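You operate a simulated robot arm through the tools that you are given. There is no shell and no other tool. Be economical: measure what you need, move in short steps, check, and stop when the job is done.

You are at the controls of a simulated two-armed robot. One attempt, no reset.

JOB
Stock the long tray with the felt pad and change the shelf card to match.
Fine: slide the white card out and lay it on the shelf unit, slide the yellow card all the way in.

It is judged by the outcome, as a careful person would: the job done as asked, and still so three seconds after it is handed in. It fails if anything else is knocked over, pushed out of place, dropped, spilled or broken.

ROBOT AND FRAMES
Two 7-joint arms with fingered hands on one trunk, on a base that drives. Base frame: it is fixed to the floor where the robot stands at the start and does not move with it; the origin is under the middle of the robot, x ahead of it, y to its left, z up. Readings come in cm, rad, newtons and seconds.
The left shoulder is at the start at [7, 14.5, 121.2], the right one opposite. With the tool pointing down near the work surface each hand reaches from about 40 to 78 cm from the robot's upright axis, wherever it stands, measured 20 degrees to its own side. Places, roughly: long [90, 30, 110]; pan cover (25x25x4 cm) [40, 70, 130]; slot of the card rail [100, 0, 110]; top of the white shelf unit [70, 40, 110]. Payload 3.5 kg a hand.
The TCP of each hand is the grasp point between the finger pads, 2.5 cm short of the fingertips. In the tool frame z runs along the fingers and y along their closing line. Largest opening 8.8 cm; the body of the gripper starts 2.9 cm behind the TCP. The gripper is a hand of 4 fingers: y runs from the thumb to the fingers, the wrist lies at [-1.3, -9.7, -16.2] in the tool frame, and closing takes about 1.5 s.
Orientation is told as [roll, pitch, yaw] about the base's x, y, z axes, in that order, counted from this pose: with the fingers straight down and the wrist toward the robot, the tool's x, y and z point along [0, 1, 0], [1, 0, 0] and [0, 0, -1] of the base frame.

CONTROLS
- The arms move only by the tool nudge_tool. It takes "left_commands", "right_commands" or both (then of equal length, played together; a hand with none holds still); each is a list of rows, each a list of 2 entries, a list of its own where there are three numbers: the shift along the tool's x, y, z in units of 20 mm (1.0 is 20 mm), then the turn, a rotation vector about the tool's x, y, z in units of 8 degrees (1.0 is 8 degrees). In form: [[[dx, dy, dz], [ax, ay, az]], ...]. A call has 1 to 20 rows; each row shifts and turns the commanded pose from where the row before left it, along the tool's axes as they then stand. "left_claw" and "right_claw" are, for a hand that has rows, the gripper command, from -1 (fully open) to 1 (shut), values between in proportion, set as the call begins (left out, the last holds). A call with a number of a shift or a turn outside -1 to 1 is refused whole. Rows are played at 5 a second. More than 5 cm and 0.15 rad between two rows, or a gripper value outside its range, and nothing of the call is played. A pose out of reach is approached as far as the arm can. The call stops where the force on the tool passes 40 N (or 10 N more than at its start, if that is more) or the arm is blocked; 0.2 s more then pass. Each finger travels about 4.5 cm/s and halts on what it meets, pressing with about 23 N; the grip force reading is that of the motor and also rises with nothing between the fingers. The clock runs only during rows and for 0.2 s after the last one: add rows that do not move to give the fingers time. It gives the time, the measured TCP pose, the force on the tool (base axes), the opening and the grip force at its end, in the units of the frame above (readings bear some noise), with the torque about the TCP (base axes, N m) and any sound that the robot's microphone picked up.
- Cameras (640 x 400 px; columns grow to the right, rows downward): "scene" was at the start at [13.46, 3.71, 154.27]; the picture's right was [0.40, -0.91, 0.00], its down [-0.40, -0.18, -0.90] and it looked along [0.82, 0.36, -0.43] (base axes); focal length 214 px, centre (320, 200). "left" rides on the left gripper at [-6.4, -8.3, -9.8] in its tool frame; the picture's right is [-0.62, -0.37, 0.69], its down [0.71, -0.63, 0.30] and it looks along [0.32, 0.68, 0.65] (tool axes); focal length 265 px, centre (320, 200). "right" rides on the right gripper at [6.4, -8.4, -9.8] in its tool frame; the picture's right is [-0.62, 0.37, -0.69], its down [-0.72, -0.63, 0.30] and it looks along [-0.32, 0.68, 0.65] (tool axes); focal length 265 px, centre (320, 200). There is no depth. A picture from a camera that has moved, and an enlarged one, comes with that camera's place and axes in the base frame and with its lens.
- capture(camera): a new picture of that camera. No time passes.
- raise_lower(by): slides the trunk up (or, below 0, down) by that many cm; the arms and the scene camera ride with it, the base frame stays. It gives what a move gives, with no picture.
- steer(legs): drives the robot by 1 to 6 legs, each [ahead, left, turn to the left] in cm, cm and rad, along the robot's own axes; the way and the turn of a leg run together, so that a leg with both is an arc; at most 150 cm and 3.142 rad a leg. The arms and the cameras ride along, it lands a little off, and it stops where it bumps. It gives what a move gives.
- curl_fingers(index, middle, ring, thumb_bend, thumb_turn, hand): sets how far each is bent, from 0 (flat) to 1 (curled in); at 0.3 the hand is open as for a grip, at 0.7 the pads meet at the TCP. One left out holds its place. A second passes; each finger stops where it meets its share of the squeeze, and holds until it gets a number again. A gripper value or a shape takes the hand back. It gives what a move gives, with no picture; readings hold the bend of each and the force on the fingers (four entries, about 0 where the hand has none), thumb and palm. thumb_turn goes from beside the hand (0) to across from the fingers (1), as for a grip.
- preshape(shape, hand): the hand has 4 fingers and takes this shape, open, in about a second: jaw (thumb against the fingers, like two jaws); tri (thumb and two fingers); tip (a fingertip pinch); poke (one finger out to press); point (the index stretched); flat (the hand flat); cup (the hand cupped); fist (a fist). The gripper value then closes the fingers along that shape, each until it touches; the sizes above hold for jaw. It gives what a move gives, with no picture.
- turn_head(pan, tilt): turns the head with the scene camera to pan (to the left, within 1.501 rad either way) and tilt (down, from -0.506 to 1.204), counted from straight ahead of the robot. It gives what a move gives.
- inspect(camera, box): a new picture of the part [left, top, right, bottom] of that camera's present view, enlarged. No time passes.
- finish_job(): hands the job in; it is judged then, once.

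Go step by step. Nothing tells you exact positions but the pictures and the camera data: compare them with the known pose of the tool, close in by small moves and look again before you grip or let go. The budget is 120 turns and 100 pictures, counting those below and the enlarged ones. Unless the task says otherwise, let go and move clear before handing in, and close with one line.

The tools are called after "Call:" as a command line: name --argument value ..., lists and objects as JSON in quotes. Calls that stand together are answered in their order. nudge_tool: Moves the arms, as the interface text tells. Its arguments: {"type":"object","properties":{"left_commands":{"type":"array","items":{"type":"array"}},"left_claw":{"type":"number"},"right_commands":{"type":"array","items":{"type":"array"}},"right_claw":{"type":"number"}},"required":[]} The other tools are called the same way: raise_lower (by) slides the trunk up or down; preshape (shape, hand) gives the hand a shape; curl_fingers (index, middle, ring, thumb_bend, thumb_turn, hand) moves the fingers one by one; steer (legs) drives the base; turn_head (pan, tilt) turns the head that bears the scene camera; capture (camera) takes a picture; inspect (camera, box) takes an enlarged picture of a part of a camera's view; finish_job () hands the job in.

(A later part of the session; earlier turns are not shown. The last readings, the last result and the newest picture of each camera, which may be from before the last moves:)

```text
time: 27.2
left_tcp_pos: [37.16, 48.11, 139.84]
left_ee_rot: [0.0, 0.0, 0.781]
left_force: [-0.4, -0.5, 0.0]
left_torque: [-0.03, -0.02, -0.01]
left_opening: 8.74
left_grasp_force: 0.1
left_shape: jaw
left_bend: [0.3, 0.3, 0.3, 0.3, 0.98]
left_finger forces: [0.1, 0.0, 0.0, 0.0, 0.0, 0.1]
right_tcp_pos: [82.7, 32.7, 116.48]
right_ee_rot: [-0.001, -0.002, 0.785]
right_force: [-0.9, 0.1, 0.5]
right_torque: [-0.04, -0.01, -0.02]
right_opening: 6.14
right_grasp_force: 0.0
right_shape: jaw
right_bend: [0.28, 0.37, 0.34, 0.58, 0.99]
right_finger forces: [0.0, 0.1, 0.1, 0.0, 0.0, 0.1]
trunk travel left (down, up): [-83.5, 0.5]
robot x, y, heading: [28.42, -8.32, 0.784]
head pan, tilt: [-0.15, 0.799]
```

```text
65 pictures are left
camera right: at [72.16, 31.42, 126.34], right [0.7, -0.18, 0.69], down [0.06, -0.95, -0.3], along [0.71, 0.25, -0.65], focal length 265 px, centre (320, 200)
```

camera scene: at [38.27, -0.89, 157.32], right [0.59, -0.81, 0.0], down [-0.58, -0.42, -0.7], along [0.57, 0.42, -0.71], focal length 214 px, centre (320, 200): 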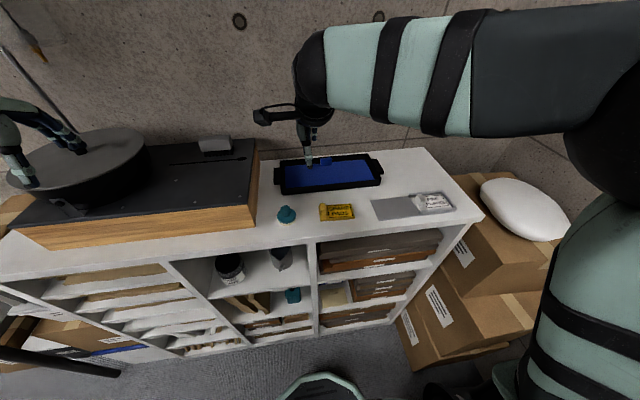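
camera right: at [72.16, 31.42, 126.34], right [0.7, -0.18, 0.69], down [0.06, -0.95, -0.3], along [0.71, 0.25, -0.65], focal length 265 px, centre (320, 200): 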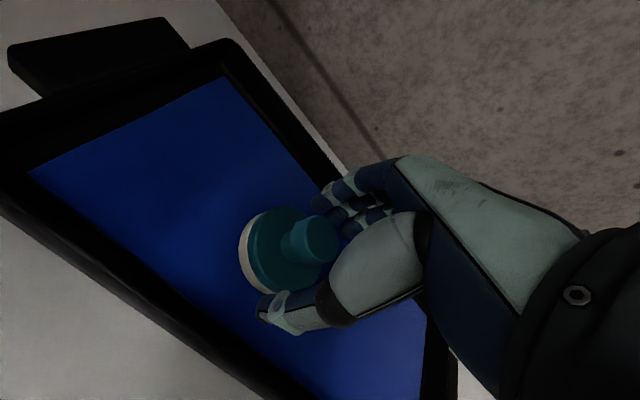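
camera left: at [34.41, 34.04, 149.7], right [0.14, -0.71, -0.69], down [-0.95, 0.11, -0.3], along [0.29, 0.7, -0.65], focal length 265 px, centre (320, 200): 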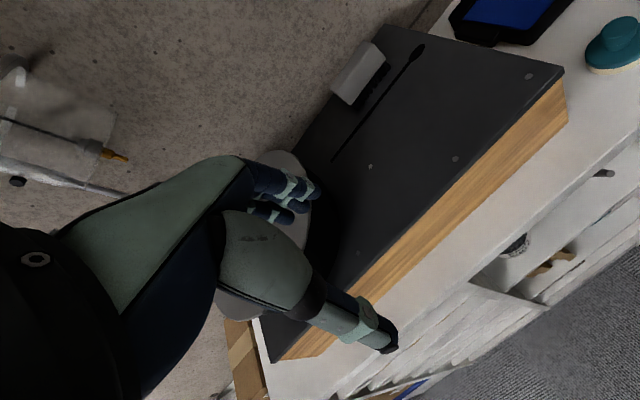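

Call:
nudge_tool --right_commands '[[[0, 0, 0], [0, 0, 0]], [[0, 0, -0.3], [0, 0, 0]], [[0, 0, -0.4], [0, 0, 0]], [[0, 0, -0.6], [0, 0, 0]], [[0, 0, -0.8], [0, 0, 0]], [[0, 0, -1], [0, 0, 0]], [[0, 0, -1], [0, 0, 0]], [[0, 0, -1], [0, 0, 0]], [[0, -1, -1], [0, 0, 0]], [[0, -1, 0], [0, 0, 0]], [[0, -1, 0], [0, 0, 0]], [[0, -1, 0], [0, 0, 0]]]' --right_claw -0.6

Call:
capture --camera "right"

Call:
capture --camera "scene"

```text
time: 29.9
left_tcp_pos: [37.02, 48.04, 139.9]
left_ee_rot: [0.0, -0.002, 0.781]
left_force: [0.1, -0.2, 0.2]
left_torque: [0.0, 0.02, -0.02]
left_opening: 8.77
left_grasp_force: 0.0
left_shape: jaw
left_bend: [0.3, 0.3, 0.3, 0.3, 0.98]
left_finger forces: [0.0, 0.0, 0.0, 0.0, 0.0, 0.1]
right_tcp_pos: [76.96, 26.86, 128.74]
right_ee_rot: [-0.002, 0.0, 0.783]
right_force: [0.2, -0.2, 0.3]
right_torque: [0.01, -0.01, 0.0]
right_opening: 7.01
right_grasp_force: 0.1
right_shape: jaw
right_bend: [0.27, 0.34, 0.32, 0.49, 0.99]
right_finger forces: [0.0, 0.0, 0.1, 0.0, 0.1, 0.1]
trunk travel left (down, up): [-83.5, 0.5]
robot x, y, heading: [28.69, -7.99, 0.782]
head pan, tilt: [-0.15, 0.799]
```

```text
64 pictures are left
camera right: at [66.28, 25.64, 138.56], right [0.7, -0.18, 0.69], down [0.06, -0.95, -0.31], along [0.71, 0.25, -0.65], focal length 265 px, centre (320, 200)
```

right: 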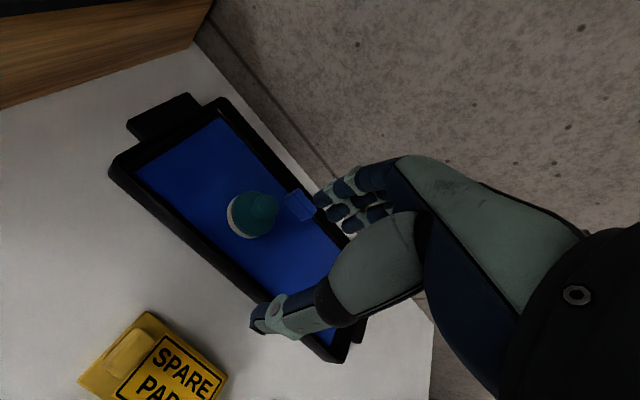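

```text
63 pictures are left
camera scene: at [38.94, -0.01, 157.22], right [0.59, -0.81, 0.0], down [-0.58, -0.42, -0.7], along [0.56, 0.41, -0.72], focal length 214 px, centre (320, 200)
```

scene: 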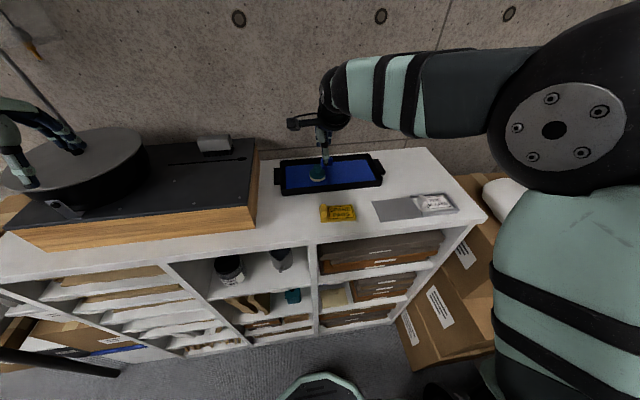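

The pad sits in the tray. Now I examine the card knobs for gripping.

Call:
inspect --camera "right" --box '[60, 290, 240, 400]'

Call:
inspect --camera "scene" --box '[300, 180, 380, 230]'

Call:
inspect --camera "scene" --box '[365, 175, 475, 235]'

```text
3.56 times, centred on (150, 345) of right
camera zoom: at [66.28, 25.64, 138.56], right [0.7, -0.18, 0.69], down [0.06, -0.95, -0.31], along [0.71, 0.25, -0.65], focal length 944 px, centre (924, -316)
```

zoom: 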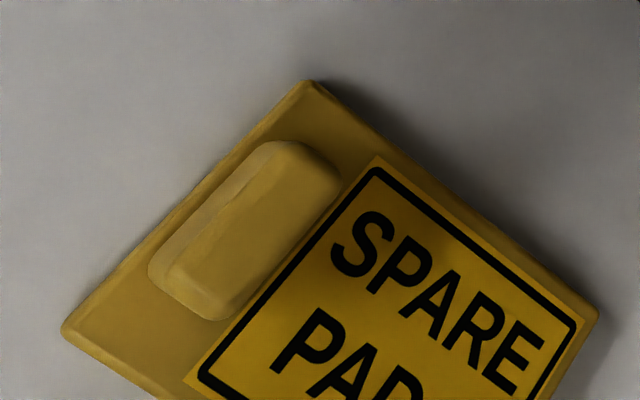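

```text
8.00 times, centred on (340, 205) of scene
camera zoom: at [38.94, -0.01, 157.22], right [0.59, -0.81, 0.0], down [-0.58, -0.42, -0.7], along [0.56, 0.41, -0.72], focal length 1716 px, centre (160, 160)
```

zoom: 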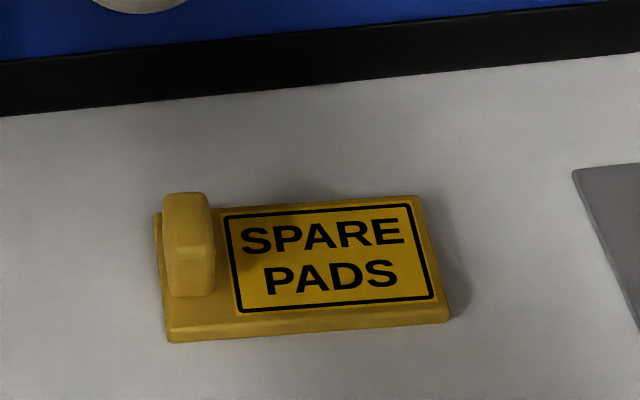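

```text
5.82 times, centred on (420, 205) of scene
camera zoom: at [38.94, -0.01, 157.22], right [0.59, -0.81, 0.0], down [-0.58, -0.42, -0.7], along [0.56, 0.41, -0.72], focal length 1248 px, centre (-262, 171)
```

zoom: 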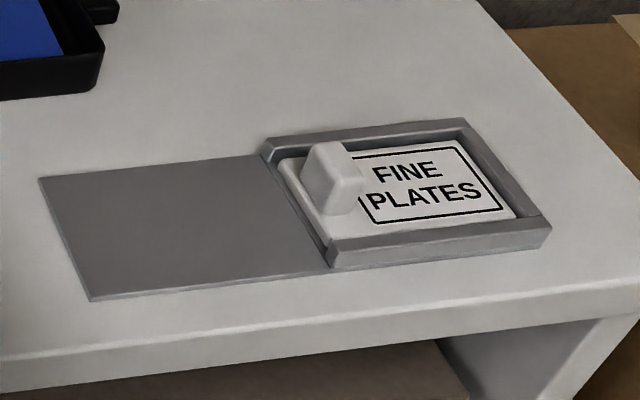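

Pad done. White card's knob (about 1.7 × 3.2 cm, long side across the rail) is near [91.7, 2.0, 113]; moving the right hand above it.

Call:
nudge_tool --right_commands '[[[-1, -0.26, 0], [0, 0, 0]], [[-1, -0.26, 0], [0, 0, 0]], [[-1, -0.26, 0], [0, 0, 0]], [[-1, -0.26, 0], [0, 0, 0]], [[-1, -0.26, 0], [0, 0, 0]], [[-1, -0.26, 0], [0, 0, 0]], [[-1, -0.26, 0], [0, 0, 0]], [[-1, -0.26, 0], [0, 0, 0]], [[-1, -0.26, 0], [0, 0, 0]], [[-1, -0.26, 0], [0, 0, 0]], [[-1, -0.26, 0], [0, 0, 0]], [[-1, -0.26, 0], [0, 0, 0]], [[-1, -0.26, 0], [0, 0, 0]], [[-1, -0.2, 0], [0, 0, 0]], [[0, 0, 1], [0, 0, 0]], [[0, 0, 1], [0, 0, 0]], [[0, 0, 1], [0, 0, 0]], [[0, 0, 0], [0, 0, 0]]]' --right_claw -0.6

Call:
capture --camera "right"

Call:
inspect --camera "scene" --box '[365, 155, 475, 235]'

```text
time: 33.6
left_tcp_pos: [37.09, 48.18, 139.81]
left_ee_rot: [0.0, -0.003, 0.78]
left_force: [-1.1, -0.1, 0.3]
left_torque: [0.02, 0.01, -0.02]
left_opening: 8.76
left_grasp_force: 0.0
left_shape: jaw
left_bend: [0.3, 0.3, 0.3, 0.3, 0.98]
left_finger forces: [0.0, 0.1, 0.0, 0.0, 0.1, 0.0]
right_tcp_pos: [91.67, 2.1, 122.71]
right_ee_rot: [0.002, 0.0, 0.781]
right_force: [0.2, 0.1, 0.4]
right_torque: [-0.01, 0.0, 0.01]
right_opening: 7.02
right_grasp_force: 0.1
right_shape: jaw
right_bend: [0.27, 0.34, 0.32, 0.49, 0.99]
right_finger forces: [0.0, 0.0, 0.0, 0.0, 0.1, 0.0]
trunk travel left (down, up): [-83.5, 0.5]
robot x, y, heading: [29.25, -8.06, 0.778]
head pan, tilt: [-0.15, 0.799]
```

```text
59 pictures are left
camera right: at [81.08, 0.86, 132.52], right [0.7, -0.18, 0.69], down [0.06, -0.95, -0.3], along [0.71, 0.25, -0.65], focal length 265 px, centre (320, 200)
```

right: 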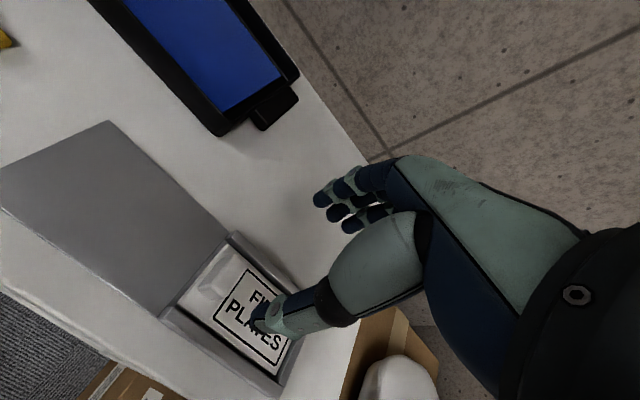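

```text
5.00 times, centred on (420, 195) of scene
camera zoom: at [39.06, 0.1, 157.21], right [0.59, -0.81, 0.0], down [-0.58, -0.42, -0.7], along [0.56, 0.41, -0.72], focal length 1072 px, centre (-180, 225)
```

zoom: 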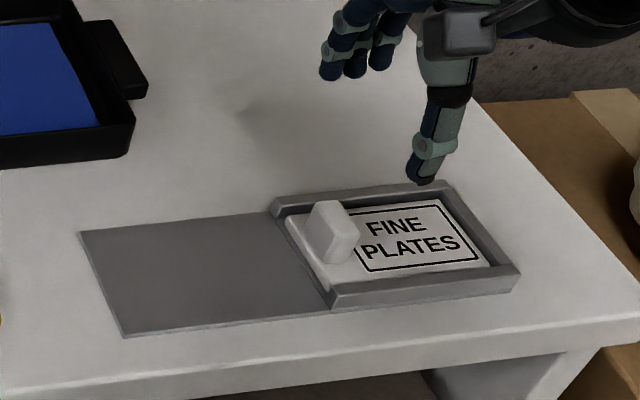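

Call:
inspect --camera "right" --box '[150, 220, 310, 320]'

```text
4.00 times, centred on (230, 270) of right
camera zoom: at [81.08, 0.86, 132.52], right [0.7, -0.18, 0.69], down [0.06, -0.95, -0.3], along [0.71, 0.25, -0.65], focal length 1062 px, centre (680, -80)
```

zoom: 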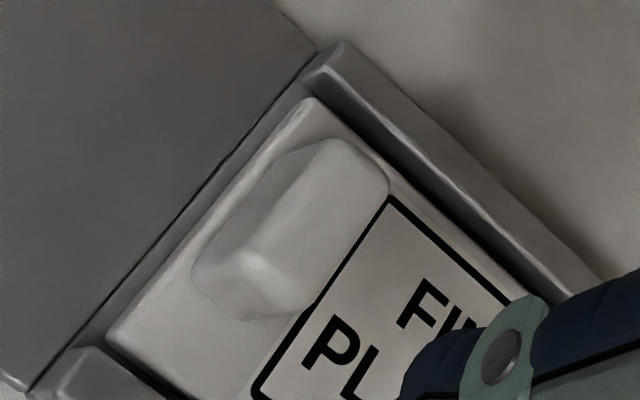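

Refined: knob top is about [90.4, 1.8, 114.3]. Shifting and descending partway.

Call:
nudge_tool --right_commands '[[[0.33, -0.7, 0], [0, 0, 0]], [[0, 0, 0.8], [0, 0, 0]], [[0, 0, 0.8], [0, 0, 0]], [[0, 0, 0.7], [0, 0, 0]], [[0, 0, 0], [0, 0, 0]], [[0, 0, 0], [0, 0, 0]]]' --right_claw -0.6

Call:
capture --camera "right"

Call:
inspect --camera "scene" --box '[365, 155, 475, 235]'

```text
time: 35.0
left_tcp_pos: [37.06, 48.17, 139.9]
left_ee_rot: [0.001, -0.003, 0.783]
left_force: [1.1, 0.1, -0.1]
left_torque: [0.03, 0.01, 0.02]
left_opening: 8.77
left_grasp_force: 0.0
left_shape: jaw
left_bend: [0.3, 0.3, 0.3, 0.3, 0.98]
left_finger forces: [0.0, 0.0, 0.0, 0.0, 0.1, 0.0]
right_tcp_pos: [90.26, 1.62, 118.05]
right_ee_rot: [0.0, 0.0, 0.782]
right_force: [-0.3, 1.2, 0.2]
right_torque: [-0.04, -0.03, 0.0]
right_opening: 7.0
right_grasp_force: 0.0
right_shape: jaw
right_bend: [0.27, 0.34, 0.32, 0.49, 0.99]
right_finger forces: [0.1, 0.1, 0.1, 0.0, 0.1, 0.0]
trunk travel left (down, up): [-83.5, 0.5]
robot x, y, heading: [29.18, -8.31, 0.786]
head pan, tilt: [-0.15, 0.799]
```

```text
56 pictures are left
camera right: at [79.69, 0.37, 127.9], right [0.7, -0.18, 0.69], down [0.06, -0.95, -0.3], along [0.71, 0.25, -0.65], focal length 265 px, centre (320, 200)
```

right: 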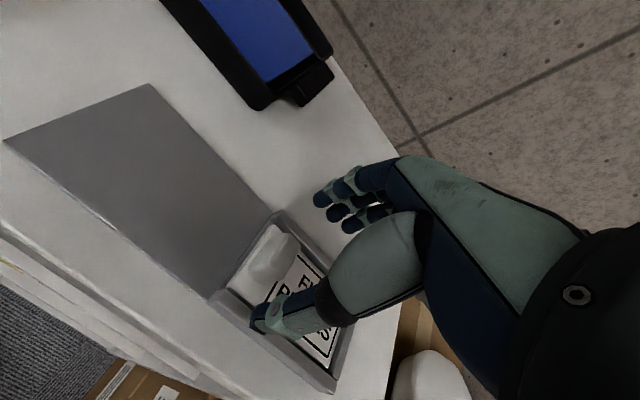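

```text
5.00 times, centred on (420, 195) of scene
camera zoom: at [39.09, 0.12, 157.2], right [0.59, -0.81, 0.0], down [-0.58, -0.42, -0.7], along [0.56, 0.41, -0.72], focal length 1072 px, centre (-180, 225)
```

zoom: 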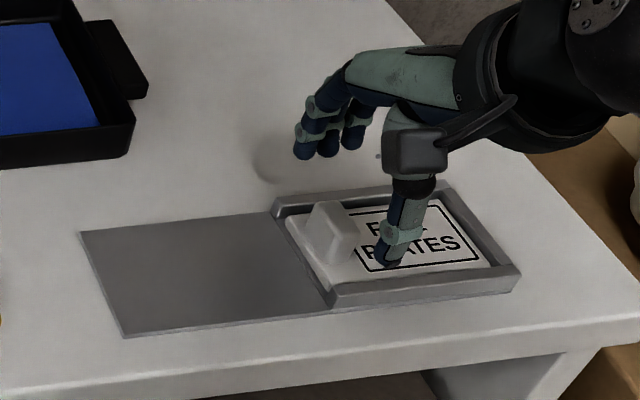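

Nearly aligned; small correction, narrow the opening to sit within the rail walls, and descend.

Call:
nudge_tool --right_commands '[[[0.2, 0.2, 0], [0, 0, 0]], [[0, 0, 0], [0, 0, 0]], [[0, 0, 0], [0, 0, 0]], [[0, 0, 0.4], [0, 0, 0]], [[0, 0, 0.4], [0, 0, 0]], [[0, 0, 0.4], [0, 0, 0]], [[0, 0, 0], [0, 0, 0]]]' --right_claw -0.3

Call:
inspect --camera "right" --box '[200, 150, 400, 350]'

Call:
inspect --camera "scene" --box '[385, 165, 455, 215]'

```text
time: 36.6
left_tcp_pos: [37.13, 48.12, 139.93]
left_ee_rot: [0.0, -0.002, 0.782]
left_force: [-0.1, -0.6, 0.4]
left_torque: [-0.01, 0.02, 0.03]
left_opening: 8.76
left_grasp_force: 0.0
left_shape: jaw
left_bend: [0.3, 0.3, 0.3, 0.3, 0.98]
left_finger forces: [0.1, 0.1, 0.0, 0.0, 0.0, 0.0]
right_tcp_pos: [90.19, 2.22, 115.71]
right_ee_rot: [0.0, -0.002, 0.784]
right_force: [0.2, -0.1, -0.6]
right_torque: [0.01, 0.01, 0.0]
right_opening: 5.76
right_grasp_force: 0.1
right_shape: jaw
right_bend: [0.28, 0.39, 0.35, 0.61, 1.0]
right_finger forces: [0.0, 0.0, 0.0, 0.0, 0.1, 0.0]
trunk travel left (down, up): [-83.5, 0.5]
robot x, y, heading: [28.96, -8.51, 0.777]
head pan, tilt: [-0.15, 0.799]
```

```text
2.00 times, centred on (300, 250) of right
camera zoom: at [79.63, 0.97, 125.54], right [0.7, -0.18, 0.69], down [0.06, -0.95, -0.3], along [0.71, 0.25, -0.65], focal length 531 px, centre (360, 100)
```

zoom: 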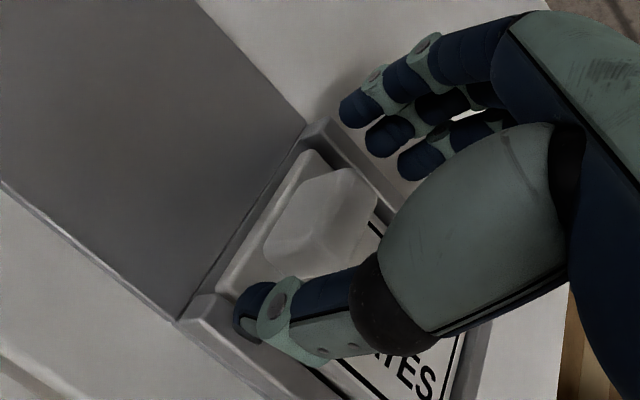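

```text
8.00 times, centred on (420, 190) of scene
camera zoom: at [39.06, 0.11, 157.21], right [0.59, -0.81, 0.0], down [-0.58, -0.42, -0.7], along [0.56, 0.41, -0.72], focal length 1716 px, centre (-480, 280)
```

zoom: 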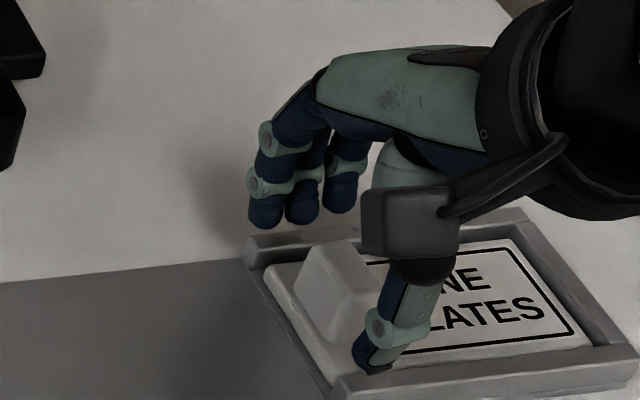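

Thumb and fingers straddle the knob. Lower slightly and close.

Call:
nudge_tool --right_commands '[[[0, 0, 0.2], [0, 0, 0]], [[0, 0, 0], [0, 0, 0]], [[0, 0, 0], [0, 0, 0]], [[0, 0, 0], [0, 0, 0]], [[0, 0, 0], [0, 0, 0]], [[0, 0, 0], [0, 0, 0]], [[0, 0, 0], [0, 0, 0]], [[0, 0, 0], [0, 0, 0]]]' --right_claw 0.4

Call:
inspect --camera "right" --box '[200, 150, 400, 350]'

Call:
inspect --camera "scene" --box '[385, 165, 455, 215]'

```text
time: 38.5
left_tcp_pos: [37.17, 48.07, 139.84]
left_ee_rot: [-0.001, 0.0, 0.781]
left_force: [-0.9, 0.6, -0.6]
left_torque: [0.01, -0.01, -0.03]
left_opening: 8.78
left_grasp_force: 0.0
left_shape: jaw
left_bend: [0.3, 0.3, 0.3, 0.3, 0.98]
left_finger forces: [0.0, 0.0, 0.0, 0.0, 0.0, 0.1]
right_tcp_pos: [90.23, 2.07, 115.39]
right_ee_rot: [-0.001, -0.001, 0.783]
right_force: [0.5, -0.3, 0.3]
right_torque: [-0.02, 0.03, 0.01]
right_opening: 2.72
right_grasp_force: 0.1
right_shape: jaw
right_bend: [0.74, 0.53, 0.51, 0.73, 1.0]
right_finger forces: [0.2, 0.5, 0.1, 0.0, 0.8, 0.1]
trunk travel left (down, up): [-83.5, 0.5]
robot x, y, heading: [28.97, -8.29, 0.781]
head pan, tilt: [-0.15, 0.799]
```

```text
2.00 times, centred on (300, 250) of right
camera zoom: at [79.67, 0.94, 125.16], right [0.7, -0.18, 0.69], down [0.06, -0.95, -0.3], along [0.71, 0.25, -0.65], focal length 531 px, centre (360, 100)
```

zoom: 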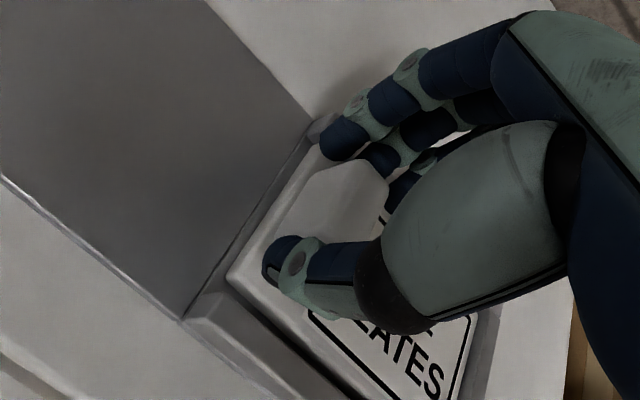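

```text
8.00 times, centred on (420, 190) of scene
camera zoom: at [39.06, 0.1, 157.21], right [0.59, -0.81, 0.0], down [-0.58, -0.42, -0.7], along [0.56, 0.41, -0.72], focal length 1716 px, centre (-480, 280)
```

zoom: 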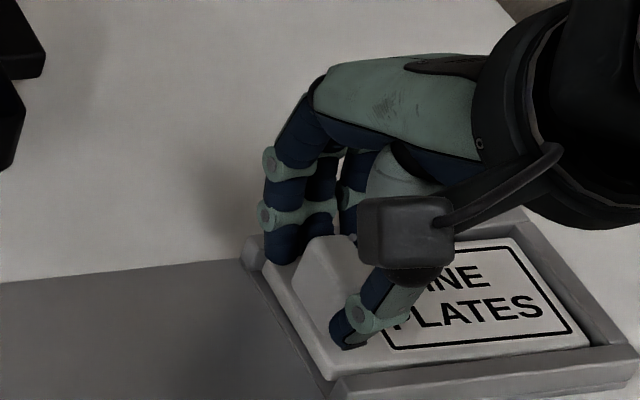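

Fingers just touching the knob. Closing firmer.

Call:
nudge_tool --right_commands '[[[0, 0, 0], [0, 0, 0]], [[0, 0, 0], [0, 0, 0]], [[0, 0, 0], [0, 0, 0]], [[0, 0, 0], [0, 0, 0]]]' --right_claw 0.7

Call:
inspect --camera "right" --box '[200, 150, 400, 350]'

```text
time: 39.5
left_tcp_pos: [36.84, 48.01, 139.9]
left_ee_rot: [-0.002, -0.004, 0.781]
left_force: [0.0, -0.7, -0.1]
left_torque: [-0.02, -0.03, 0.01]
left_opening: 8.77
left_grasp_force: 0.1
left_shape: jaw
left_bend: [0.3, 0.3, 0.3, 0.3, 0.98]
left_finger forces: [0.0, 0.0, 0.0, 0.0, 0.0, 0.0]
right_tcp_pos: [90.01, 2.07, 115.58]
right_ee_rot: [-0.002, -0.001, 0.784]
right_force: [-7.5, -2.3, 2.1]
right_torque: [-0.07, 0.16, 0.11]
right_opening: 2.13
right_grasp_force: 22.6
right_shape: jaw
right_bend: [0.75, 0.53, 0.64, 0.75, 1.0]
right_finger forces: [6.6, 9.8, 0.0, 0.1, 21.3, 0.1]
trunk travel left (down, up): [-83.5, 0.5]
robot x, y, heading: [29.1, -8.14, 0.775]
head pan, tilt: [-0.15, 0.799]
```

```text
2.00 times, centred on (300, 250) of right
camera zoom: at [79.39, 0.86, 125.27], right [0.7, -0.18, 0.69], down [0.06, -0.95, -0.31], along [0.71, 0.25, -0.65], focal length 531 px, centre (360, 100)
```

zoom: 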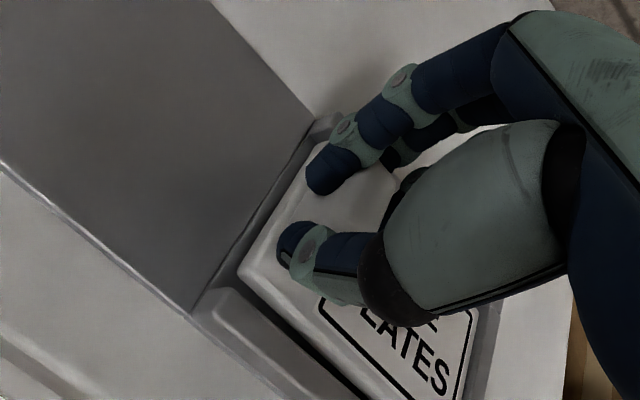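

Gripped. Sliding out 3 cm toward the open side (tool +x), then checking.

Call:
nudge_tool --right_commands '[[[0.3, 0, 0], [0, 0, 0]], [[0.4, 0, 0], [0, 0, 0]], [[0.4, 0, 0], [0, 0, 0]], [[0.4, 0, 0], [0, 0, 0]], [[0, 0, 0], [0, 0, 0]]]'

Call:
inspect --camera "scene" --box '[365, 165, 475, 235]'

```text
time: 40.6
left_tcp_pos: [37.11, 47.93, 140.03]
left_ee_rot: [0.0, -0.003, 0.783]
left_force: [-1.0, 0.6, -0.6]
left_torque: [-0.01, 0.02, 0.0]
left_opening: 8.77
left_grasp_force: 0.1
left_shape: jaw
left_bend: [0.3, 0.3, 0.3, 0.3, 0.98]
left_finger forces: [0.0, 0.1, 0.1, 0.0, 0.0, 0.0]
right_tcp_pos: [88.01, 4.1, 115.36]
right_ee_rot: [0.0, -0.003, 0.782]
right_force: [-2.7, -6.8, 2.8]
right_torque: [-0.1, -0.05, -0.02]
right_opening: 2.08
right_grasp_force: 22.9
right_shape: jaw
right_bend: [0.75, 0.53, 0.64, 0.76, 1.0]
right_finger forces: [3.5, 11.4, 0.0, 0.0, 19.2, 0.1]
trunk travel left (down, up): [-83.5, 0.5]
robot x, y, heading: [28.68, -8.24, 0.781]
head pan, tilt: [-0.15, 0.799]
```

```text
5.71 times, centred on (420, 200) of scene
camera zoom: at [38.94, -0.15, 157.23], right [0.59, -0.81, 0.0], down [-0.58, -0.42, -0.7], along [0.56, 0.41, -0.72], focal length 1226 px, centre (-251, 200)
```

zoom: 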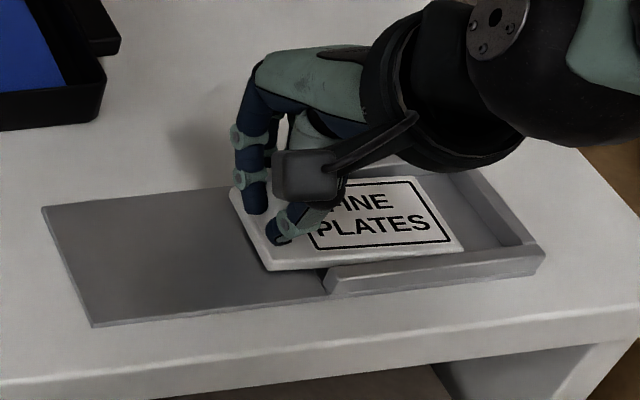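

It slides. Continuing 8 cm more to clear the rail.

Call:
nudge_tool --right_commands '[[[0.5, 0, 0], [0, 0, 0]], [[0.5, 0, 0], [0, 0, 0]], [[0.5, 0, 0], [0, 0, 0]], [[0.5, 0, 0], [0, 0, 0]], [[0.5, 0, 0], [0, 0, 0]], [[0.5, 0, 0], [0, 0, 0]], [[0.5, 0, 0], [0, 0, 0]], [[0.5, 0, 0], [0, 0, 0]], [[0.2, 0, 0], [0, 0, 0]], [[0, 0, 0], [0, 0, 0]]]'

Call:
inspect --camera "scene" --box '[345, 165, 475, 235]'

```text
time: 42.9
left_tcp_pos: [37.13, 48.04, 139.76]
left_ee_rot: [0.0, -0.002, 0.781]
left_force: [0.4, -0.6, 0.8]
left_torque: [0.0, -0.02, 0.03]
left_opening: 8.77
left_grasp_force: 0.1
left_shape: jaw
left_bend: [0.3, 0.3, 0.3, 0.3, 0.98]
left_finger forces: [0.0, 0.0, 0.0, 0.0, 0.0, 0.1]
right_tcp_pos: [82.12, 10.3, 115.35]
right_ee_rot: [0.001, -0.002, 0.783]
right_force: [0.9, -0.3, 3.8]
right_torque: [0.06, -0.17, -0.05]
right_opening: 2.06
right_grasp_force: 22.6
right_shape: jaw
right_bend: [0.75, 0.51, 0.64, 0.77, 1.0]
right_finger forces: [7.0, 13.2, 0.1, 0.0, 16.5, 0.0]
trunk travel left (down, up): [-83.5, 0.5]
robot x, y, heading: [28.58, -8.13, 0.777]
head pan, tilt: [-0.15, 0.799]
```

```text
4.92 times, centred on (410, 200) of scene
camera zoom: at [39.03, 0.04, 157.21], right [0.59, -0.81, 0.0], down [-0.58, -0.42, -0.7], along [0.56, 0.41, -0.72], focal length 1056 px, centre (-123, 200)
```

zoom: 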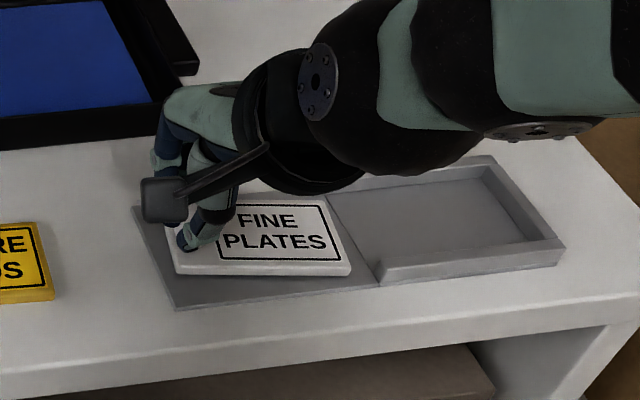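

The white card is fully out. Lifting and checking the hold.

Call:
nudge_tool --right_commands '[[[0, 0, -0.4], [0, 0, 0]], [[0, 0, -0.5], [0, 0, 0]], [[0, 0, -0.7], [0, 0, 0]], [[0, 0, -0.7], [0, 0, 0]], [[0, 0, -0.7], [0, 0, 0]], [[0, 0, 0], [0, 0, 0]]]'

Call:
inspect --camera "scene" --box '[345, 145, 475, 225]'

Call:
capture --camera "right"

```text
time: 44.2
left_tcp_pos: [37.07, 48.14, 139.79]
left_ee_rot: [0.0, -0.003, 0.782]
left_force: [-0.3, -0.7, -0.3]
left_torque: [0.03, 0.0, -0.01]
left_opening: 8.76
left_grasp_force: 0.2
left_shape: jaw
left_bend: [0.3, 0.3, 0.3, 0.3, 0.98]
left_finger forces: [0.0, 0.0, 0.0, 0.1, 0.1, 0.0]
right_tcp_pos: [82.35, 10.28, 121.38]
right_ee_rot: [0.0, -0.002, 0.782]
right_force: [0.3, 0.6, -0.3]
right_torque: [0.0, 0.02, 0.0]
right_opening: 2.05
right_grasp_force: 23.0
right_shape: jaw
right_bend: [0.75, 0.51, 0.64, 0.77, 1.0]
right_finger forces: [7.1, 12.7, 0.1, 0.1, 16.1, 0.1]
trunk travel left (down, up): [-83.5, 0.5]
robot x, y, heading: [28.66, -7.76, 0.78]
head pan, tilt: [-0.15, 0.799]
```

```text
4.92 times, centred on (410, 185) of scene
camera zoom: at [39.08, 0.12, 157.21], right [0.59, -0.81, 0.0], down [-0.58, -0.42, -0.7], along [0.56, 0.41, -0.72], focal length 1056 px, centre (-123, 274)
```

zoom: 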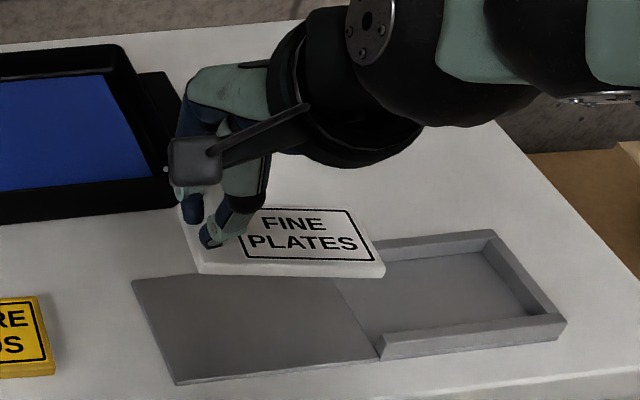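

```text
46 pictures are left
camera right: at [71.62, 9.04, 131.1], right [0.7, -0.18, 0.69], down [0.06, -0.95, -0.3], along [0.71, 0.25, -0.65], focal length 265 px, centre (320, 200)
```

right: 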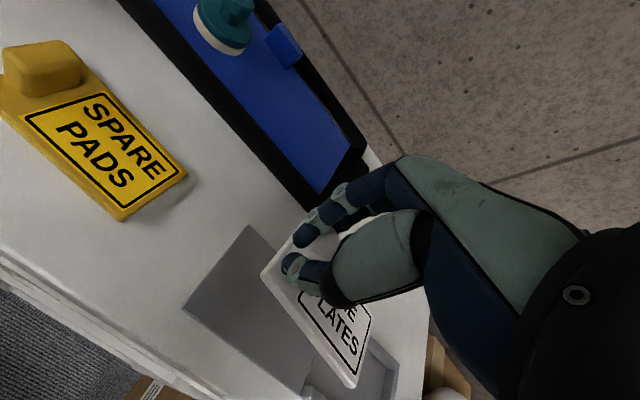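

Held level. Carrying it to the clear area behind the rail.

Call:
nudge_tool --right_commands '[[[-0.8, 0, 0], [0, 0, 0]], [[-0.8, 0, 0], [0, 0, 0]], [[-0.8, 0.6, 0], [0, 0, 0]], [[-0.8, 0.8, 0], [0, 0, 0]], [[-0.8, 0.8, 0], [0, 0, 0]], [[-0.8, 0.8, 0], [0, 0, 0]], [[-0.8, 0.8, 0], [0, 0, 0]], [[0, 0.8, 0], [0, 0, 0]], [[0, 0.8, 0], [0, 0, 0]], [[0, 0.8, 0], [0, 0, 0]], [[0, 0.8, 0], [0, 0, 0]], [[0, 0, 0.8], [0, 0, 0]], [[0, 0, 0.8], [0, 0, 0]], [[0, 0, 0.7], [0, 0, 0]], [[0, 0, 0], [0, 0, 0]]]'

Call:
inspect --camera "scene" --box '[345, 125, 505, 225]'

Call:
capture --camera "right"

```text
time: 47.5
left_tcp_pos: [37.03, 48.18, 139.82]
left_ee_rot: [0.0, -0.002, 0.782]
left_force: [0.8, -0.7, 0.4]
left_torque: [-0.01, 0.01, 0.05]
left_opening: 8.77
left_grasp_force: 0.1
left_shape: jaw
left_bend: [0.3, 0.3, 0.3, 0.3, 0.98]
left_finger forces: [0.0, 0.0, 0.0, 0.1, 0.1, 0.1]
right_tcp_pos: [100.11, 12.27, 116.73]
right_ee_rot: [0.0, -0.001, 0.783]
right_force: [-0.3, -0.1, -1.0]
right_torque: [0.03, 0.01, 0.04]
right_opening: 2.06
right_grasp_force: 22.6
right_shape: jaw
right_bend: [0.75, 0.51, 0.64, 0.78, 1.0]
right_finger forces: [6.5, 12.7, 0.2, 0.1, 16.1, 0.0]
trunk travel left (down, up): [-83.5, 0.5]
robot x, y, heading: [28.97, -8.07, 0.777]
head pan, tilt: [-0.15, 0.799]
```

```text
4.00 times, centred on (425, 175) of scene
camera zoom: at [39.06, 0.12, 157.21], right [0.59, -0.81, 0.0], down [-0.58, -0.42, -0.7], along [0.56, 0.41, -0.72], focal length 858 px, centre (-100, 300)
```

zoom: 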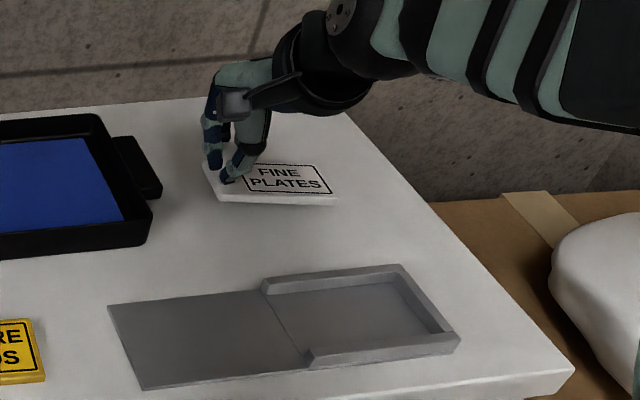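

```text
44 pictures are left
camera right: at [89.5, 10.98, 126.52], right [0.7, -0.18, 0.69], down [0.06, -0.95, -0.3], along [0.71, 0.25, -0.65], focal length 265 px, centre (320, 200)
```

right: 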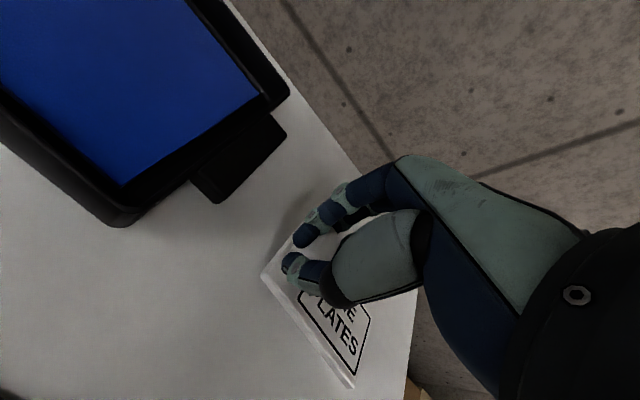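

Good clear spot. Lowering to contact.

Call:
nudge_tool --right_commands '[[[0, 0, 0.3], [0, 0, 0]], [[0, 0, 0.2], [0, 0, 0]], [[0, 0, 0.15], [0, 0, 0]], [[0, 0, 0.1], [0, 0, 0]], [[0, 0, 0], [0, 0, 0]]]'

```text
time: 48.6
left_tcp_pos: [37.19, 48.26, 139.86]
left_ee_rot: [0.001, -0.003, 0.781]
left_force: [-0.2, -0.2, -0.6]
left_torque: [-0.04, -0.04, -0.02]
left_opening: 8.76
left_grasp_force: 0.0
left_shape: jaw
left_bend: [0.3, 0.3, 0.3, 0.3, 0.98]
left_finger forces: [0.0, 0.0, 0.1, 0.0, 0.1, 0.1]
right_tcp_pos: [99.99, 12.23, 115.26]
right_ee_rot: [0.0, -0.001, 0.784]
right_force: [-0.2, 0.5, 0.4]
right_torque: [0.0, -0.01, -0.02]
right_opening: 2.04
right_grasp_force: 23.0
right_shape: jaw
right_bend: [0.75, 0.51, 0.64, 0.78, 1.0]
right_finger forces: [6.0, 13.2, 0.0, 0.0, 16.4, 0.1]
trunk travel left (down, up): [-83.5, 0.5]
robot x, y, heading: [29.07, -8.01, 0.775]
head pan, tilt: [-0.15, 0.799]
```

Call:
nudge_tool --right_commands '[[[0, 0, 0.1], [0, 0, 0]], [[0, 0, 0.1], [0, 0, 0]], [[0, 0, 0.05], [0, 0, 0]], [[0, 0, 0], [0, 0, 0]]]'

Call:
inspect --camera "right" --box '[240, 200, 400, 400]'

```text
time: 49.6
left_tcp_pos: [37.03, 48.05, 139.93]
left_ee_rot: [0.0, -0.004, 0.783]
left_force: [0.0, -0.1, -0.7]
left_torque: [-0.05, 0.0, 0.03]
left_opening: 8.75
left_grasp_force: 0.0
left_shape: jaw
left_bend: [0.3, 0.3, 0.3, 0.3, 0.98]
left_finger forces: [0.0, 0.1, 0.0, 0.1, 0.0, 0.0]
right_tcp_pos: [99.89, 12.13, 114.88]
right_ee_rot: [-0.001, -0.002, 0.784]
right_force: [-1.2, -0.7, 7.3]
right_torque: [0.07, -0.19, 0.01]
right_opening: 2.1
right_grasp_force: 23.0
right_shape: jaw
right_bend: [0.75, 0.51, 0.64, 0.78, 1.0]
right_finger forces: [6.4, 14.1, 0.1, 0.1, 18.2, 0.1]
trunk travel left (down, up): [-83.5, 0.5]
robot x, y, heading: [29.17, -7.96, 0.782]
head pan, tilt: [-0.15, 0.799]
```

```text
2.00 times, centred on (320, 300) of right
camera zoom: at [89.32, 10.91, 124.67], right [0.7, -0.18, 0.7], down [0.06, -0.95, -0.31], along [0.72, 0.25, -0.65], focal length 531 px, centre (320, 0)
```

zoom: 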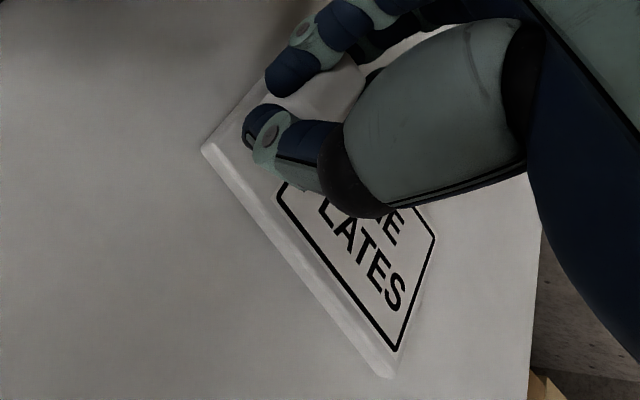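

The card is on the shelf. Releasing and lifting clear.

Call:
nudge_tool --right_commands '[[[0, 0, 0], [0, 0, 0]], [[0, 0, 0], [0, 0, 0]], [[0, 0, 0], [0, 0, 0]], [[0, 0, 0], [0, 0, 0]], [[0, 0, 0], [0, 0, 0]], [[0, 0, 0], [0, 0, 0]], [[0, 0, -0.3], [0, 0, 0]], [[0, 0, -0.4], [0, 0, 0]], [[0, 0, -0.6], [0, 0, 0]], [[0, 0, -0.8], [0, 0, 0]], [[0, 0, -1], [0, 0, 0]], [[0, 0, -1], [0, 0, 0]], [[0, 0, -1], [0, 0, 0]], [[0, -1, -0.5], [0, 0, 0]], [[0, -1, 0], [0, 0, 0]], [[0, -1, 0], [0, 0, 0]]]' --right_claw -0.6

Call:
capture --camera "right"

Call:
capture --camera "scene"

```text
time: 53.0
left_tcp_pos: [37.14, 48.12, 139.82]
left_ee_rot: [0.0, 0.0, 0.78]
left_force: [-0.7, 0.4, -0.5]
left_torque: [0.0, -0.02, -0.01]
left_opening: 8.75
left_grasp_force: 0.0
left_shape: jaw
left_bend: [0.3, 0.3, 0.3, 0.3, 0.98]
left_finger forces: [0.1, 0.1, 0.0, 0.1, 0.0, 0.0]
right_tcp_pos: [95.69, 7.96, 126.18]
right_ee_rot: [-0.001, -0.002, 0.784]
right_force: [0.3, -0.8, 0.0]
right_torque: [0.03, -0.01, 0.01]
right_opening: 7.02
right_grasp_force: 0.0
right_shape: jaw
right_bend: [0.27, 0.34, 0.32, 0.49, 0.99]
right_finger forces: [0.0, 0.0, 0.0, 0.0, 0.0, 0.1]
trunk travel left (down, up): [-83.5, 0.5]
robot x, y, heading: [28.94, -7.67, 0.783]
head pan, tilt: [-0.15, 0.799]
```

```text
42 pictures are left
camera right: at [85.07, 6.69, 135.86], right [0.7, -0.18, 0.69], down [0.06, -0.95, -0.31], along [0.71, 0.25, -0.65], focal length 265 px, centre (320, 200)
```

right: 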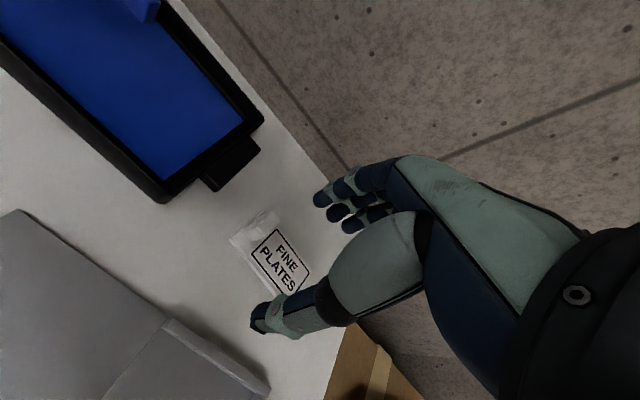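

```text
41 pictures are left
camera scene: at [38.99, 0.05, 157.21], right [0.59, -0.81, 0.0], down [-0.58, -0.42, -0.7], along [0.56, 0.41, -0.72], focal length 214 px, centre (320, 200)
```

scene: 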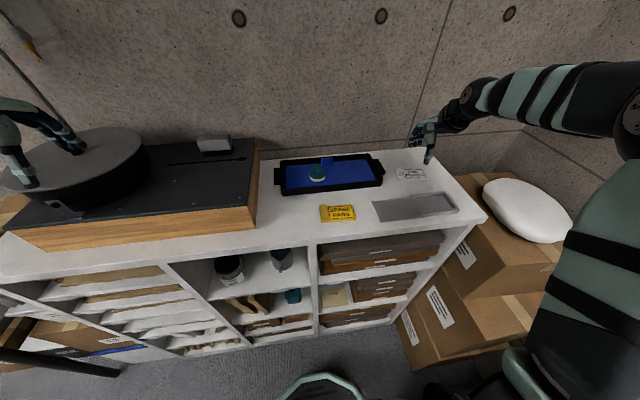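

White card laid down. Moving to the yellow card's knob near [71.1, 22.6, 114], matching its slight ~2.5° skew.

Call:
nudge_tool --right_commands '[[[1, -0.26, 0], [0, 0, 0]], [[1, -0.26, 0], [0, 0, 0]], [[1, -0.26, 0], [0, 0, 0]], [[1, -0.26, 0], [0, 0, 0]], [[1, -0.26, 0], [0, 0, 0]], [[1, -0.26, 0], [0, 0, 0]], [[1, -0.26, 0], [0, 0, 0]], [[1, -0.26, 0], [0, 0, 0]], [[1, -0.26, 0], [0, 0, 0]], [[1, -0.26, 0], [0, 0, 0]], [[1, -0.26, 0], [0, 0, 0]], [[1, -0.26, 0], [0, 0, 0]], [[1, -0.26, 0], [0, 0, 0]], [[0.85, -0.2, 0], [0, 0, 0]], [[0, 0, 0.9], [0, 0, 0.3]], [[0, 0, 0.9], [0, 0, 0]], [[0, 0, 0.9], [0, 0, 0]], [[0, 0, 0.9], [0, 0, 0]], [[0, 0, 0], [0, 0, 0]]]'

Call:
capture --camera "right"

Call:
inspect --camera "scene" --box '[300, 170, 380, 230]'

```text
time: 57.0
left_tcp_pos: [37.15, 48.16, 139.83]
left_ee_rot: [0.001, -0.002, 0.781]
left_force: [-0.4, 0.3, 0.9]
left_torque: [0.01, 0.0, 0.01]
left_opening: 8.75
left_grasp_force: 0.2
left_shape: jaw
left_bend: [0.3, 0.3, 0.3, 0.3, 0.98]
left_finger forces: [0.0, 0.0, 0.0, 0.1, 0.0, 0.1]
right_tcp_pos: [71.22, 22.68, 118.71]
right_ee_rot: [0.0, -0.002, 0.741]
right_force: [-0.6, 0.3, -0.5]
right_torque: [0.01, -0.02, 0.01]
right_opening: 7.02
right_grasp_force: 0.0
right_shape: jaw
right_bend: [0.27, 0.34, 0.32, 0.49, 0.99]
right_finger forces: [0.1, 0.1, 0.1, 0.1, 0.1, 0.1]
trunk travel left (down, up): [-83.5, 0.5]
robot x, y, heading: [28.57, -7.87, 0.783]
head pan, tilt: [-0.15, 0.799]
```

```text
40 pictures are left
camera right: at [60.56, 21.77, 128.5], right [0.69, -0.21, 0.69], down [0.02, -0.95, -0.31], along [0.72, 0.22, -0.65], focal length 265 px, centre (320, 200)
```

right: 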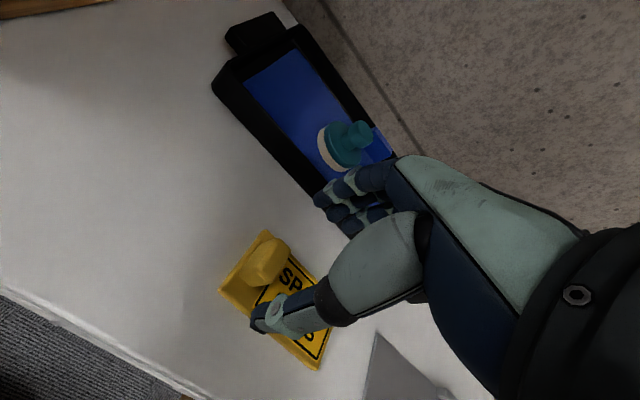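

```text
6.67 times, centred on (340, 200) of scene
camera zoom: at [39.07, 0.11, 157.21], right [0.59, -0.81, 0.0], down [-0.58, -0.42, -0.7], along [0.56, 0.41, -0.72], focal length 1430 px, centre (187, 200)
```

zoom: 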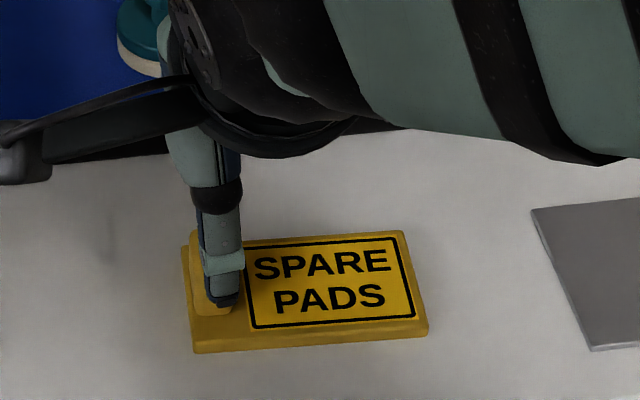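

Well aligned. Small shift and descend with narrower opening.

Call:
nudge_tool --right_commands '[[[0.15, -0.15, 0], [0, 0, 0]], [[0, 0, 0], [0, 0, 0]], [[0, 0, 0.4], [0, 0, 0]], [[0, 0, 0.4], [0, 0, 0]], [[0, 0, 0.4], [0, 0, 0]], [[0, 0, 0.4], [0, 0, 0]], [[0, 0, 0], [0, 0, 0]]]' --right_claw -0.4

Call:
inspect --camera "right" --box '[200, 150, 400, 350]'

Call:
inspect --camera "scene" --box '[300, 170, 380, 230]'

```text
time: 58.6
left_tcp_pos: [37.09, 48.18, 140.01]
left_ee_rot: [-0.001, -0.002, 0.781]
left_force: [-0.2, -0.5, 0.4]
left_torque: [-0.03, 0.0, 0.02]
left_opening: 8.75
left_grasp_force: 0.0
left_shape: jaw
left_bend: [0.3, 0.3, 0.3, 0.3, 0.98]
left_finger forces: [0.0, 0.1, 0.0, 0.0, 0.0, 0.0]
right_tcp_pos: [70.74, 22.55, 115.46]
right_ee_rot: [-0.001, -0.002, 0.744]
right_force: [0.8, -0.8, 0.0]
right_torque: [0.03, 0.0, 0.0]
right_opening: 6.21
right_grasp_force: 0.0
right_shape: jaw
right_bend: [0.27, 0.37, 0.34, 0.58, 0.99]
right_finger forces: [0.0, 0.0, 0.0, 0.0, 0.0, 0.0]
trunk travel left (down, up): [-83.5, 0.5]
robot x, y, heading: [28.93, -7.97, 0.781]
head pan, tilt: [-0.15, 0.799]
```

```text
2.00 times, centred on (300, 250) of right
camera zoom: at [60.12, 21.76, 125.3], right [0.69, -0.21, 0.69], down [0.02, -0.95, -0.3], along [0.72, 0.22, -0.65], focal length 531 px, centre (360, 100)
```

zoom: 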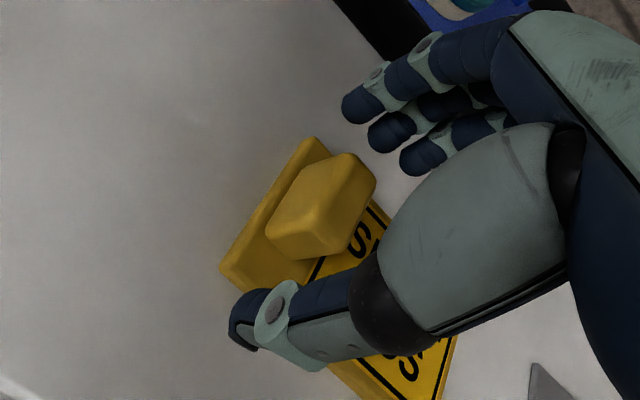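

```text
6.67 times, centred on (340, 200) of scene
camera zoom: at [39.06, 0.12, 157.21], right [0.59, -0.81, 0.0], down [-0.58, -0.42, -0.7], along [0.56, 0.41, -0.72], focal length 1430 px, centre (187, 200)
```

zoom: 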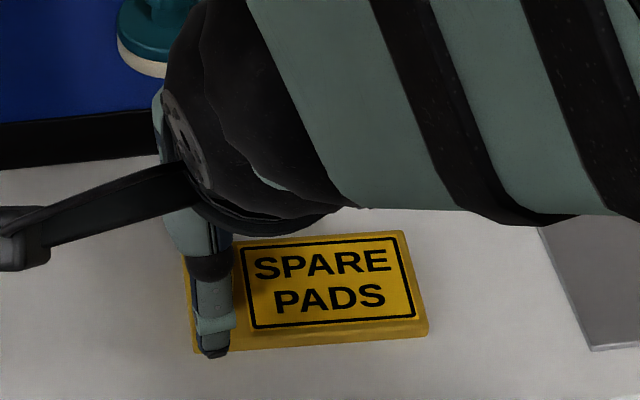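

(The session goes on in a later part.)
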